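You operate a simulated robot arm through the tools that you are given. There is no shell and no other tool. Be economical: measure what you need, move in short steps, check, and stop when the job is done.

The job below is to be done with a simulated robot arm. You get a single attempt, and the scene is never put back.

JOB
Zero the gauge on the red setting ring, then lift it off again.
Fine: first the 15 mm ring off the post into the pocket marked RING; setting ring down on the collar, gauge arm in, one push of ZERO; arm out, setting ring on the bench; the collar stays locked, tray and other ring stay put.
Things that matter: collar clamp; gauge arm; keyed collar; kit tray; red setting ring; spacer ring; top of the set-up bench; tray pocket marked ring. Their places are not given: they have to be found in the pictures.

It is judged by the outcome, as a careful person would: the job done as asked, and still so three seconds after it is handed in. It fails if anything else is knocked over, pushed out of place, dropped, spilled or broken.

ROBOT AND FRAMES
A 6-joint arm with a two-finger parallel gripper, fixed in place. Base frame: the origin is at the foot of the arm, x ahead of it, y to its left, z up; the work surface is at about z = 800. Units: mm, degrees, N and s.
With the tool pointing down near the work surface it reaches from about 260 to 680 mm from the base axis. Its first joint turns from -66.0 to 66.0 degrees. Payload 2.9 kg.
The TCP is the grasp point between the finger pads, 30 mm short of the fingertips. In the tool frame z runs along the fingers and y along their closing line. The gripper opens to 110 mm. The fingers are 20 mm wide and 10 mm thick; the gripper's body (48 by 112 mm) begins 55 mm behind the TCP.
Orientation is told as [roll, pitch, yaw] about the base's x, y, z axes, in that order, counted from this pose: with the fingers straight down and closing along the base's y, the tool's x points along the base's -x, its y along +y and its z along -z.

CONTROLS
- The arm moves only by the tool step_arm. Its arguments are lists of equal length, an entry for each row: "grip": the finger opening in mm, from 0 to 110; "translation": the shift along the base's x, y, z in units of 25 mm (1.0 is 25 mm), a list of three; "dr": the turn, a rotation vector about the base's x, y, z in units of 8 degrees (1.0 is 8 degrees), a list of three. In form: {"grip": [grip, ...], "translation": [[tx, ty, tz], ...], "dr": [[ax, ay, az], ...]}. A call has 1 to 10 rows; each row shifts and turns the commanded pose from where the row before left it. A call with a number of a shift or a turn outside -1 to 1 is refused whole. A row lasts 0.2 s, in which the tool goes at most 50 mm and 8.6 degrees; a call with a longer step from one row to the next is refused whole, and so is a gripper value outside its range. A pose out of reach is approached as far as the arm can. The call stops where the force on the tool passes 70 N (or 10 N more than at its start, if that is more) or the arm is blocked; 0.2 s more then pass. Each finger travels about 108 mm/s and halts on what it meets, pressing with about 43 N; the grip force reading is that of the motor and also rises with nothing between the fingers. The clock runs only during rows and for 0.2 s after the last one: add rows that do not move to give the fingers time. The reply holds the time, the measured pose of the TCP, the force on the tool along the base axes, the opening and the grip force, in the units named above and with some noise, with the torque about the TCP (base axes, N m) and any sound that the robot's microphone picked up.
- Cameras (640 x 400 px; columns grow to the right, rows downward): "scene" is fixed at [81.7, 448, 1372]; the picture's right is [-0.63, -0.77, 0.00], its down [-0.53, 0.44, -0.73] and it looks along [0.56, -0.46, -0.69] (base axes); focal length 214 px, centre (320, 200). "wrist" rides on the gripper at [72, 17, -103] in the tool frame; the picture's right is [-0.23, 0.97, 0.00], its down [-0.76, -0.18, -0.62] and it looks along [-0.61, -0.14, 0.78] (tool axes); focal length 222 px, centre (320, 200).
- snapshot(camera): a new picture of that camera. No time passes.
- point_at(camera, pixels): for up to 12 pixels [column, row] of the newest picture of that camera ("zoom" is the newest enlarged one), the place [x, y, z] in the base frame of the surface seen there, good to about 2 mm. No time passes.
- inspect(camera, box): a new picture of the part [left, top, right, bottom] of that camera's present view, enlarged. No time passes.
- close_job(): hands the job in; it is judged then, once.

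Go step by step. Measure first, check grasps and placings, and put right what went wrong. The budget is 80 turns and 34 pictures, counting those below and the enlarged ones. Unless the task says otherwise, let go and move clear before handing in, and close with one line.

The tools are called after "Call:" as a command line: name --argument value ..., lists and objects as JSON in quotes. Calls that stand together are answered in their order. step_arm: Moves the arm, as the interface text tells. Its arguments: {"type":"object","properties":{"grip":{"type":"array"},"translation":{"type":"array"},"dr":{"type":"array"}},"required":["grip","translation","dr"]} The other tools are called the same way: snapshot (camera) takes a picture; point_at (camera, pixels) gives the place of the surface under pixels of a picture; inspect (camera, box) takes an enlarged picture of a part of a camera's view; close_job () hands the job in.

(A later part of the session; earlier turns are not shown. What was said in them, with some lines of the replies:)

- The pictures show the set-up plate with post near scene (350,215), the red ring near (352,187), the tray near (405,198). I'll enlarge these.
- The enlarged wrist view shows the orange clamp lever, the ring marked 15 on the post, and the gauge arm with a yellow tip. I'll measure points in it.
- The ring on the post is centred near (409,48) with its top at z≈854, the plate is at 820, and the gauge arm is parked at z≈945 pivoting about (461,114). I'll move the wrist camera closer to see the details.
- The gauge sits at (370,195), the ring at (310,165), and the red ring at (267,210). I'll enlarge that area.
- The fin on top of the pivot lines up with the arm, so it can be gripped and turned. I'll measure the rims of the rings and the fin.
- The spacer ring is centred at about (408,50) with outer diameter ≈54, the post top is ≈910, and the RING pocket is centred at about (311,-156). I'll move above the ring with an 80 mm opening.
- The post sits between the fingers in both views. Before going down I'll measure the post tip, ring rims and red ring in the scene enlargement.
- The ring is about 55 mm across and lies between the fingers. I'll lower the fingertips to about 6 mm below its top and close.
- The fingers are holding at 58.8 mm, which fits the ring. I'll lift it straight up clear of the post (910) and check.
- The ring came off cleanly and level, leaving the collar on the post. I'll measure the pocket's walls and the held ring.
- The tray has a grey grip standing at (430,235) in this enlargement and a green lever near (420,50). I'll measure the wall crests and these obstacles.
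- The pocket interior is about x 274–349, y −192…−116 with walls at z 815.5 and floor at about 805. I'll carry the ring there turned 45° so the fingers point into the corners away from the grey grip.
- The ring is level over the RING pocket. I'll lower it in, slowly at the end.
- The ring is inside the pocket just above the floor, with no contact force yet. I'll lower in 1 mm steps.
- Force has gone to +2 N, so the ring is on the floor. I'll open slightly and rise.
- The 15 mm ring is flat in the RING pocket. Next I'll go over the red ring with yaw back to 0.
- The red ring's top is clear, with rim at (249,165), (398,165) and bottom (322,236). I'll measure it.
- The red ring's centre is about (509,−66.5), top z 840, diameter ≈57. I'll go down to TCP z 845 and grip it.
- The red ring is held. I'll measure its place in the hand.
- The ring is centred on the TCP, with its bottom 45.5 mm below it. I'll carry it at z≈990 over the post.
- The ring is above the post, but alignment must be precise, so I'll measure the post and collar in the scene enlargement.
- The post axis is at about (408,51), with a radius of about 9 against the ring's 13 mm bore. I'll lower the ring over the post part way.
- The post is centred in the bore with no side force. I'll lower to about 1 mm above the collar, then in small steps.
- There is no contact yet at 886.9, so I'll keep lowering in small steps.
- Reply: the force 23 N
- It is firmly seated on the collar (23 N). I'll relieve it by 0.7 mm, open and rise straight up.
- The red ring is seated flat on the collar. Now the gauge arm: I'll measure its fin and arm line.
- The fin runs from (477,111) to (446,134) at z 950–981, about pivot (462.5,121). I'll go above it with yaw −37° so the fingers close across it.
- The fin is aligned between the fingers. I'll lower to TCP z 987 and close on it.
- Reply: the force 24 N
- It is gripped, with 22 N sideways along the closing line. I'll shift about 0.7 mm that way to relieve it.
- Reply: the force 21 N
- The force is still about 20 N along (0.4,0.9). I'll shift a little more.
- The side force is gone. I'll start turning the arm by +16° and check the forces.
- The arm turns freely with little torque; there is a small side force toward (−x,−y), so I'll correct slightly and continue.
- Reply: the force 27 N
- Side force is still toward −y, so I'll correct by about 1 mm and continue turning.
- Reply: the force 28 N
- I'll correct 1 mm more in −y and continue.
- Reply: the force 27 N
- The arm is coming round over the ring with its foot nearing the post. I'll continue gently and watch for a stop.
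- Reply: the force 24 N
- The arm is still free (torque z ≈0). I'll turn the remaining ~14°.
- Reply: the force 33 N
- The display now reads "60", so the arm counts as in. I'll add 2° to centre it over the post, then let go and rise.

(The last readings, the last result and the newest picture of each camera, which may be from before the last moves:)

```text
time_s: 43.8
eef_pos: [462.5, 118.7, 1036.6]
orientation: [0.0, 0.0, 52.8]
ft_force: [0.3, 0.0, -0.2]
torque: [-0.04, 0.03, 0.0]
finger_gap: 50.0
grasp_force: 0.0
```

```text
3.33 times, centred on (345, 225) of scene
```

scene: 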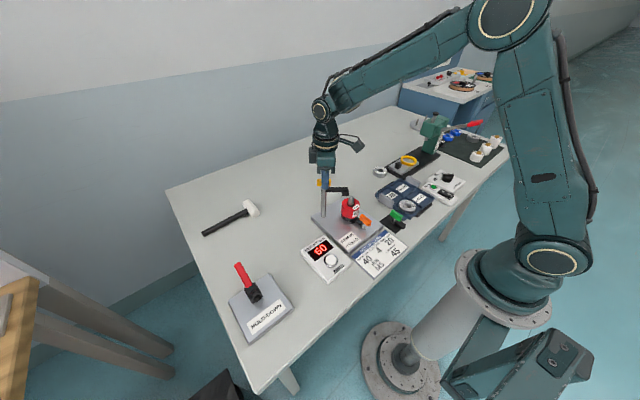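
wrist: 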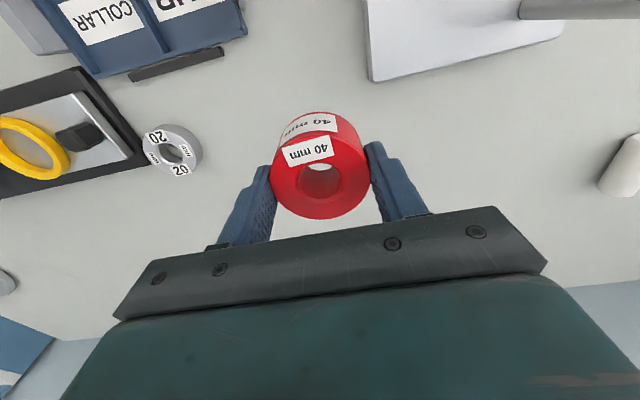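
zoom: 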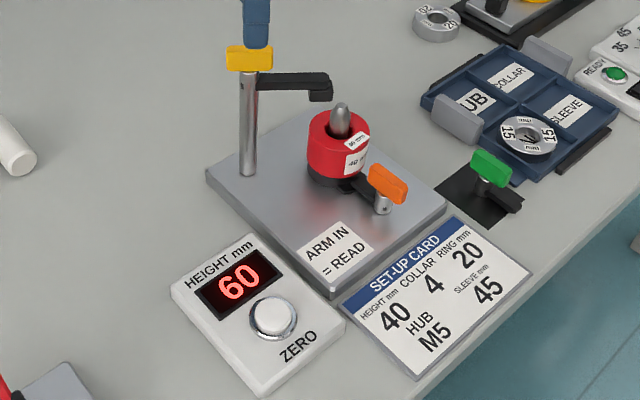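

The arm is in and the display shows 60. I'll check the tip's place and the ZERO button's.

Call:
point_at --camera "zoom" --pixels '[[320, 78], [300, 77], [270, 80], [320, 97], [230, 50], [268, 53], [273, 314], [262, 310], [285, 318], [273, 300], [273, 328], [250, 320]]'

```text
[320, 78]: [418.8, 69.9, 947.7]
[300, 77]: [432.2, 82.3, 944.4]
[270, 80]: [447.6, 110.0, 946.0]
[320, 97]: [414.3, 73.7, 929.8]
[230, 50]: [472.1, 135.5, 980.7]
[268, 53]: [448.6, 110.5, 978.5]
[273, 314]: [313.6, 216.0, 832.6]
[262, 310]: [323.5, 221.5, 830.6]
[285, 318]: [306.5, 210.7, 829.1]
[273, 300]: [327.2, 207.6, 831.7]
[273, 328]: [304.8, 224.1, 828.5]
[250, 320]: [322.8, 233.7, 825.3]
```

The arm points at the post and the ZERO button is centred at (316,215.5) with its top at about z 831. I'll close the fingers and go above it.

Call:
step_arm --grip '[50, 30, 10, 0, 0, 0, 0, 0, 0, 0]' --translation '[[-0.837, 0.551, 0], [-0.837, 0.551, 0], [-0.837, 0.551, 0], [-0.837, 0.551, 0], [-0.837, 0.551, 0], [-0.837, 0.551, 0], [-0.837, 0.551, 0], [0, 0, -1], [0, 0, -1], [0, 0, -1]]' --dr '[[0, 0, 0], [0, 0, 0], [0, 0, 0], [0, 0, 0], [0, 0, 0], [0, 0, 0], [0, 0, 0], [0, 0, 0], [0, 0, 0], [0, 0, 0]]'

Call:
step_arm --grip '[0, 0, 0, 0, 0, 0]' --translation '[[0, 0, -1], [0, 0, -1], [0, 0, -1], [0, 0, -0.6], [0, 0, -0.1], [0, 0, 0]]' --dr '[[0, 0, 0], [0, 0, 0], [0, 0, 0], [0, 0, 0], [0, 0, 0], [0, 0, 0]]'

```text
time_s: 46.0
eef_pos: [316.2, 215.2, 959.9]
orientation: [-0.1, 0.0, 52.8]
ft_force: [-0.3, 0.0, 0.1]
torque: [0.0, 0.04, -0.03]
finger_gap: 0.0
grasp_force: 37.4
```

```text
time_s: 47.4
eef_pos: [315.9, 214.5, 868.1]
orientation: [-0.1, -0.1, 52.8]
ft_force: [-0.5, 0.8, 0.0]
torque: [0.02, 0.01, 0.01]
finger_gap: 0.1
grasp_force: 37.9
```

The tip is at about 838, just above the button. I'll press monotonically in small steps and listen.

Call:
step_arm --grip '[0, 0, 0, 0, 0]' --translation '[[0, 0, -0.1], [0, 0, -0.1], [0, 0, -0.05], [0, 0, -0.05], [0, 0, -0.04]]' --dr '[[0, 0, 0], [0, 0, 0], [0, 0, 0], [0, 0, 0], [0, 0, 0]]'

```text
time_s: 48.6
eef_pos: [313.9, 215.2, 860.5]
orientation: [-0.2, 0.1, 52.8]
ft_force: [0.0, -0.9, 0.9]
torque: [-0.03, 0.0, 0.0]
finger_gap: 0.0
grasp_force: 37.4
```

Call:
step_arm --grip '[0, 0, 0]' --translation '[[0, 0, -0.04], [0, 0, -0.04], [0, 0, 0]]' --dr '[[0, 0, 0], [0, 0, 0], [0, 0, 0]]'

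```text
time_s: 49.4
eef_pos: [316.3, 214.5, 858.3]
orientation: [-0.2, -0.1, 52.8]
ft_force: [-0.3, 0.5, 3.7]
torque: [0.0, -0.05, -0.03]
finger_gap: 0.1
grasp_force: 36.9
heard: click
```

I heard a click at 3.7 N, so it has been pressed once. I'll lift off and check the display.

Call:
step_arm --grip '[0, 0, 0, 0, 0, 0, 0]' --translation '[[0, 0, 0.4], [0, 0, 1], [0, 0, 1], [0, 0, 1], [0, 0, 1], [0, 0, 1], [0, 0, 1]]' --dr '[[0, 0, 0], [0, 0, 0], [0, 0, 0], [0, 0, 0], [0, 0, 0], [0, 0, 0], [0, 0, 0]]'

Call:
inspect --camera "scene" --box '[295, 165, 395, 285]'

```text
time_s: 51.0
eef_pos: [315.9, 215.2, 1018.5]
orientation: [-0.1, 0.0, 52.9]
ft_force: [-0.8, -1.0, -0.5]
torque: [0.01, 0.02, -0.04]
finger_gap: 0.1
grasp_force: 37.1
```

```text
3.33 times, centred on (345, 225) of scene
```

zoom: 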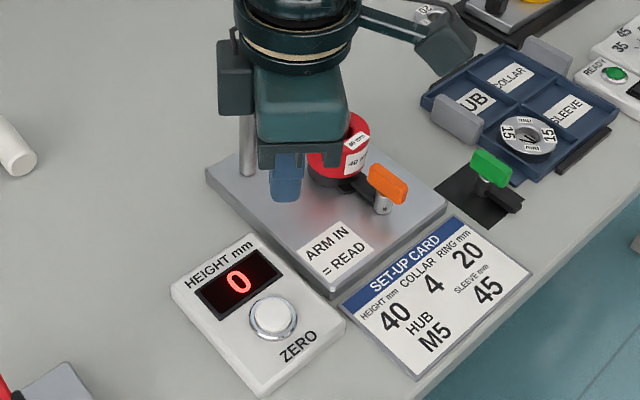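

The display reads 0. I'll go back over the fin.

Call:
step_arm --grip '[0, 20, 40, 50, 50, 50, 50, 50, 50]' --translation '[[0, 0, 0.72], [0.837, -0.551, 0], [0.837, -0.551, 0], [0.837, -0.551, 0], [0.837, -0.551, 0], [0.837, -0.551, 0], [0.837, -0.551, 0], [0.837, -0.551, 0], [0, 0, 0]]' --dr '[[0, 0, 0], [0, 0, 0], [0, 0, 0], [0, 0, 0], [0, 0, 0], [0, 0, 0], [0, 0, 0], [0, 0, 0], [0, 0, 0]]'

Call:
step_arm --grip '[50, 50, 50, 30, 10, 0, 0]' --translation '[[0, 0, -0.8], [0, 0, -0.8], [0, 0, -0.4], [0, 0, 0], [0, 0, 0], [0, 0, 0], [0, 0, 0]]' --dr '[[0, 0, 0], [0, 0, 0], [0, 0, 0], [0, 0, 0], [0, 0, 0], [0, 0, 0], [0, 0, 0]]'

```text
time_s: 53.0
eef_pos: [462.2, 119.5, 1037.5]
orientation: [-0.1, 0.0, 52.8]
ft_force: [0.3, 0.5, 0.6]
torque: [-0.01, -0.03, -0.01]
finger_gap: 50.0
grasp_force: 0.0
```

```text
time_s: 54.6
eef_pos: [462.6, 116.6, 987.4]
orientation: [-0.2, 0.0, 52.7]
ft_force: [4.9, -4.0, -4.3]
torque: [0.26, -0.47, -0.1]
finger_gap: 16.9
grasp_force: 44.6
```

The fin is gripped with low force. I'll turn the arm back out in stages.

Call:
step_arm --grip '[0, 0, 0, 0]' --translation '[[0, 0, 0], [0, 0, 0], [0, 0, 0], [0, 0, 0]]' --dr '[[0, 0, -0.75], [0, 0, -0.75], [0, 0, -0.75], [0, 0, 0]]'

```text
time_s: 55.6
eef_pos: [462.9, 118.5, 985.5]
orientation: [-0.1, 0.0, 34.8]
ft_force: [3.9, 2.2, -4.8]
torque: [0.14, -0.25, 0.03]
finger_gap: 16.7
grasp_force: 44.2
```

Call:
step_arm --grip '[0, 0, 0, 0, 0]' --translation '[[0, 0.01, 0], [0, 0.01, 0], [0, 0.01, 0], [0, 0, 0], [0, 0, 0]]' --dr '[[0, 0, -0.75], [0, 0, -0.75], [0, 0, -0.75], [0, 0, -0.75], [0, 0, 0]]'

```text
time_s: 56.8
eef_pos: [462.0, 119.5, 986.9]
orientation: [0.0, 0.0, 10.9]
ft_force: [-2.3, 14.8, -4.3]
torque: [0.63, -0.77, 0.03]
finger_gap: 17.1
grasp_force: 45.1
```

Side force is +15 N in y, so I'll follow it a little while turning on.

Call:
step_arm --grip '[0, 0, 0, 0, 0]' --translation '[[0, 0.04, 0], [0, 0.015, 0], [0, 0.015, 0], [0, 0, 0], [0, 0, 0]]' --dr '[[0, 0, -0.75], [0, 0, -0.75], [0, 0, -0.75], [0, 0, -0.75], [0, 0, 0]]'

```text
time_s: 58.0
eef_pos: [461.7, 120.9, 986.9]
orientation: [-0.1, 0.1, -13.3]
ft_force: [-6.4, 10.2, -4.5]
torque: [0.01, -0.74, 0.0]
finger_gap: 16.6
grasp_force: 45.7
```

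Call:
step_arm --grip '[0, 0, 0, 0, 0]' --translation '[[-0.01, 0.03, 0], [0, 0.01, 0], [0, 0.01, 0], [0, 0, 0], [0, 0, 0]]' --dr '[[0, 0, -0.75], [0, 0, -0.75], [0, 0, -0.75], [0, 0, -0.75], [0, 0, 0]]'

```text
time_s: 59.2
eef_pos: [462.2, 121.2, 987.3]
orientation: [0.0, -0.1, -37.3]
ft_force: [7.6, 4.4, -6.9]
torque: [0.41, 0.15, 0.03]
finger_gap: 17.0
grasp_force: 45.5
```

The arm is back at its parked angle (yaw −37°). I'll let go, rise, and check before going for the ring.

Call:
step_arm --grip '[10, 30, 50, 50, 50, 50, 50]' --translation '[[0, 0, 0], [0, 0, 0], [0, 0, 0], [0, 0, 0], [0, 0, 0.5], [0, 0, 0.9], [0, 0, 0.6]]' --dr '[[0, 0, 0], [0, 0, 0], [0, 0, 0], [0, 0, 0], [0, 0, 0], [0, 0, 0], [0, 0, 0]]'

Call:
step_arm --grip '[60, 70, 80, 80, 80, 80]' --translation '[[-0.43, -0.56, 0], [-0.43, -0.56, 0], [-0.43, -0.56, 0], [-0.43, -0.56, 0], [-0.43, -0.56, 0], [0, 0, 0]]' --dr '[[0, 0, 0.925], [0, 0, 0.925], [0, 0, 0.925], [0, 0, 0.925], [0, 0, 0.925], [0, 0, 0]]'

Call:
inspect --camera "scene" --box '[315, 165, 385, 230]'

```text
time_s: 60.8
eef_pos: [460.6, 122.2, 1037.7]
orientation: [-0.1, 0.0, -37.2]
ft_force: [-0.8, 0.5, 0.9]
torque: [-0.01, -0.03, 0.01]
finger_gap: 49.8
grasp_force: 0.1
```

```text
time_s: 62.2
eef_pos: [409.2, 50.8, 1038.0]
orientation: [0.0, -0.1, -0.2]
ft_force: [-0.8, -0.9, -0.1]
torque: [0.0, 0.04, 0.0]
finger_gap: 80.1
grasp_force: 0.0
```

```text
6.15 times, centred on (350, 198) of scene
```

zoom: 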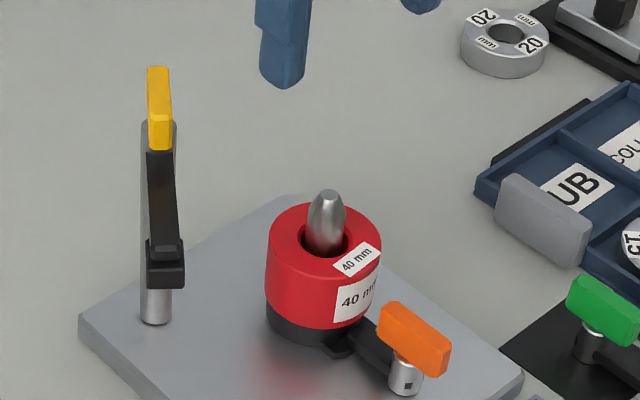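

The arm is parked as before, and the red ring is untouched on the collar. I'll go down, grip it and lift straight up.

Call:
step_arm --grip '[80, 80, 80, 80, 80, 80, 80, 60, 45, 45]' --translation '[[0, 0, -0.87], [0, 0, -0.87], [0, 0, -0.87], [0, 0, -0.87], [0, 0, -0.87], [0, 0, -0.87], [0, 0, -0.87], [0, 0, 0], [0, 0, 0], [0, 0, 0]]' --dr '[[0, 0, 0], [0, 0, 0], [0, 0, 0], [0, 0, 0], [0, 0, 0], [0, 0, 0], [0, 0, 0], [0, 0, 0], [0, 0, 0], [0, 0, 0]]'

Call:
step_arm --grip '[45, 45, 45, 45, 45, 45, 45]' --translation '[[0, 0, 0], [0, 0, 0.2], [0, 0, 0.8], [0, 0, 0.8], [0, 0, 0.8], [0, 0, 0.8], [0, 0, 0.8]]' --dr '[[0, 0, 0], [0, 0, 0], [0, 0, 0], [0, 0, 0], [0, 0, 0], [0, 0, 0], [0, 0, 0]]'

```text
time_s: 64.4
eef_pos: [405.6, 50.4, 884.0]
orientation: [0.0, -0.1, -0.2]
ft_force: [0.7, -0.1, 0.0]
torque: [0.0, 0.01, -0.02]
finger_gap: 58.6
grasp_force: 42.7
```

```text
time_s: 66.0
eef_pos: [406.0, 51.3, 989.0]
orientation: [-0.1, 0.0, -0.2]
ft_force: [0.0, -0.3, -1.8]
torque: [0.0, -0.01, 0.03]
finger_gap: 58.9
grasp_force: 43.1
```

The ring is up off the post (bottom about 945). I'll carry it back to its old bench spot at (509,−65) and come down close.

Call:
step_arm --grip '[45, 45, 45, 45, 45, 45]' --translation '[[0.81, -0.92, 0], [0.81, -0.92, 0], [0.81, -0.92, 0], [0.81, -0.92, 0], [0.81, -0.92, 0], [0, 0, 0]]' --dr '[[0, 0, 0], [0, 0, 0], [0, 0, 0], [0, 0, 0], [0, 0, 0], [0, 0, 0]]'

Call:
step_arm --grip '[45, 45, 45, 45, 45, 45, 45, 45, 45]' --translation '[[0, 0, -0.9], [0, 0, -0.9], [0, 0, -0.9], [0, 0, -0.9], [0, 0, -0.9], [0, 0, -0.8], [0, 0, -0.3], [0, 0, -0.05], [0, 0, 0]]' --dr '[[0, 0, 0], [0, 0, 0], [0, 0, 0], [0, 0, 0], [0, 0, 0], [0, 0, 0], [0, 0, 0], [0, 0, 0], [0, 0, 0]]'

Call:
step_arm --grip '[45, 45, 45]' --translation '[[0, 0, -0.04], [0, 0, 0], [0, 0, 0]]' --dr '[[0, 0, 0], [0, 0, 0], [0, 0, 0]]'

```text
time_s: 67.4
eef_pos: [508.6, -64.7, 987.6]
orientation: [-0.1, 0.1, -0.2]
ft_force: [-0.4, 0.2, -0.9]
torque: [-0.01, -0.02, 0.0]
finger_gap: 58.6
grasp_force: 43.2
```

```text
time_s: 69.4
eef_pos: [509.9, -63.6, 847.8]
orientation: [-0.1, 0.0, -0.1]
ft_force: [-0.5, 0.0, -1.7]
torque: [0.0, 0.0, -0.03]
finger_gap: 58.5
grasp_force: 42.9
```

```text
time_s: 70.2
eef_pos: [509.5, -63.3, 846.6]
orientation: [-0.1, -0.1, -0.2]
ft_force: [0.2, 0.1, -2.2]
torque: [0.01, 0.0, -0.01]
finger_gap: 58.6
grasp_force: 43.7
```

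There is no contact yet, so I'll continue in 0.75–1 mm steps.

Call:
step_arm --grip '[45, 45, 45]' --translation '[[0, 0, -0.04], [0, 0, 0], [0, 0, 0]]' --dr '[[0, 0, 0], [0, 0, 0], [0, 0, 0]]'

Call:
step_arm --grip '[45, 45, 45]' --translation '[[0, 0, -0.03], [0, 0, 0], [0, 0, 0]]' --dr '[[0, 0, 0], [0, 0, 0], [0, 0, 0]]'

Call:
step_arm --grip '[45, 45, 45]' --translation '[[0, 0, -0.03], [0, 0, 0], [0, 0, 0]]' --dr '[[0, 0, 0], [0, 0, 0], [0, 0, 0]]'

```text
time_s: 71.0
eef_pos: [509.1, -64.8, 845.4]
orientation: [-0.1, 0.0, -0.3]
ft_force: [-0.1, -0.5, -1.1]
torque: [0.0, 0.02, -0.04]
finger_gap: 58.7
grasp_force: 42.3
```

```text
time_s: 71.8
eef_pos: [508.1, -64.6, 845.3]
orientation: [-0.1, 0.0, -0.2]
ft_force: [0.4, -0.1, -0.9]
torque: [0.01, 0.0, 0.0]
finger_gap: 58.9
grasp_force: 43.0
```

```text
time_s: 72.6
eef_pos: [508.4, -63.8, 843.7]
orientation: [-0.1, 0.0, -0.2]
ft_force: [0.4, -0.2, -1.3]
torque: [-0.01, 0.01, 0.02]
finger_gap: 58.6
grasp_force: 43.2
```

Call:
step_arm --grip '[45, 45, 45]' --translation '[[0, 0, -0.025], [0, 0, 0], [0, 0, 0]]' --dr '[[0, 0, 0], [0, 0, 0], [0, 0, 0]]'

Call:
step_arm --grip '[45, 45, 45]' --translation '[[0, 0, -0.025], [0, 0, 0], [0, 0, 0]]' --dr '[[0, 0, 0], [0, 0, 0], [0, 0, 0]]'

```text
time_s: 73.4
eef_pos: [508.9, -63.4, 843.8]
orientation: [-0.1, 0.1, -0.2]
ft_force: [-1.7, -0.7, 5.7]
torque: [0.09, 0.05, 0.02]
finger_gap: 58.5
grasp_force: 43.2
```

```text
time_s: 74.2
eef_pos: [509.3, -64.3, 844.2]
orientation: [-0.1, 0.0, -0.2]
ft_force: [-2.2, -0.3, 18.5]
torque: [0.34, 0.33, -0.02]
finger_gap: 58.6
grasp_force: 42.6
```

The ring is on the bench (18 N). I'll relieve, open, rise and check.

Call:
step_arm --grip '[45, 60, 75, 80, 80, 80, 80, 80, 80, 80]' --translation '[[0, 0, 0.025], [0, 0, 0], [0, 0, 0], [0, 0, 0], [0, 0, 0.4], [0, 0, 0.9], [0, 0, 0.9], [0, 0, 0.9], [0, 0, 0.9], [0, 0, 0.9]]' --dr '[[0, 0, 0], [0, 0, 0], [0, 0, 0], [0, 0, 0], [0, 0, 0], [0, 0, 0], [0, 0, 0], [0, 0, 0], [0, 0, 0], [0, 0, 0]]'

Call:
inspect --camera "scene" --box '[300, 155, 430, 285]'

```text
time_s: 76.4
eef_pos: [507.7, -63.1, 966.2]
orientation: [-0.2, -0.1, -0.3]
ft_force: [1.0, 0.4, -0.4]
torque: [0.02, -0.03, 0.01]
finger_gap: 79.9
grasp_force: 0.0
```

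```text
3.08 times, centred on (365, 220) of scene
```

zoom: 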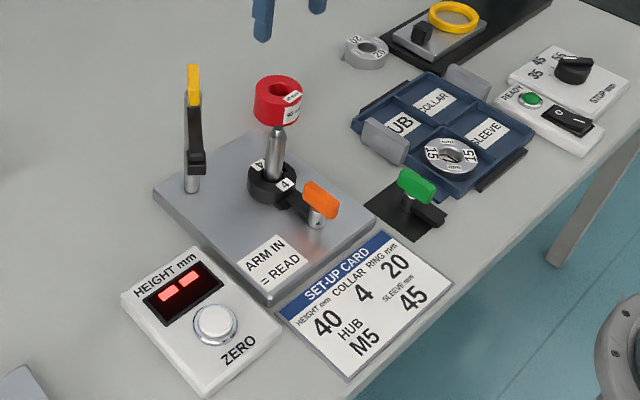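

The red ring stands on the bench, the gauge arm is parked, the clamp lever is unmoved, and the 15 mm ring is in RING; everything else is in place. Handing in.

Call:
close_job

```text
The job is handed in.
```

The gauge was zeroed on the red setting ring with one push of ZERO, and its display read 0. The arm is out, the setting ring is back on the bench, the 15 mm ring is in the RING pocket, and the collar is still locked.
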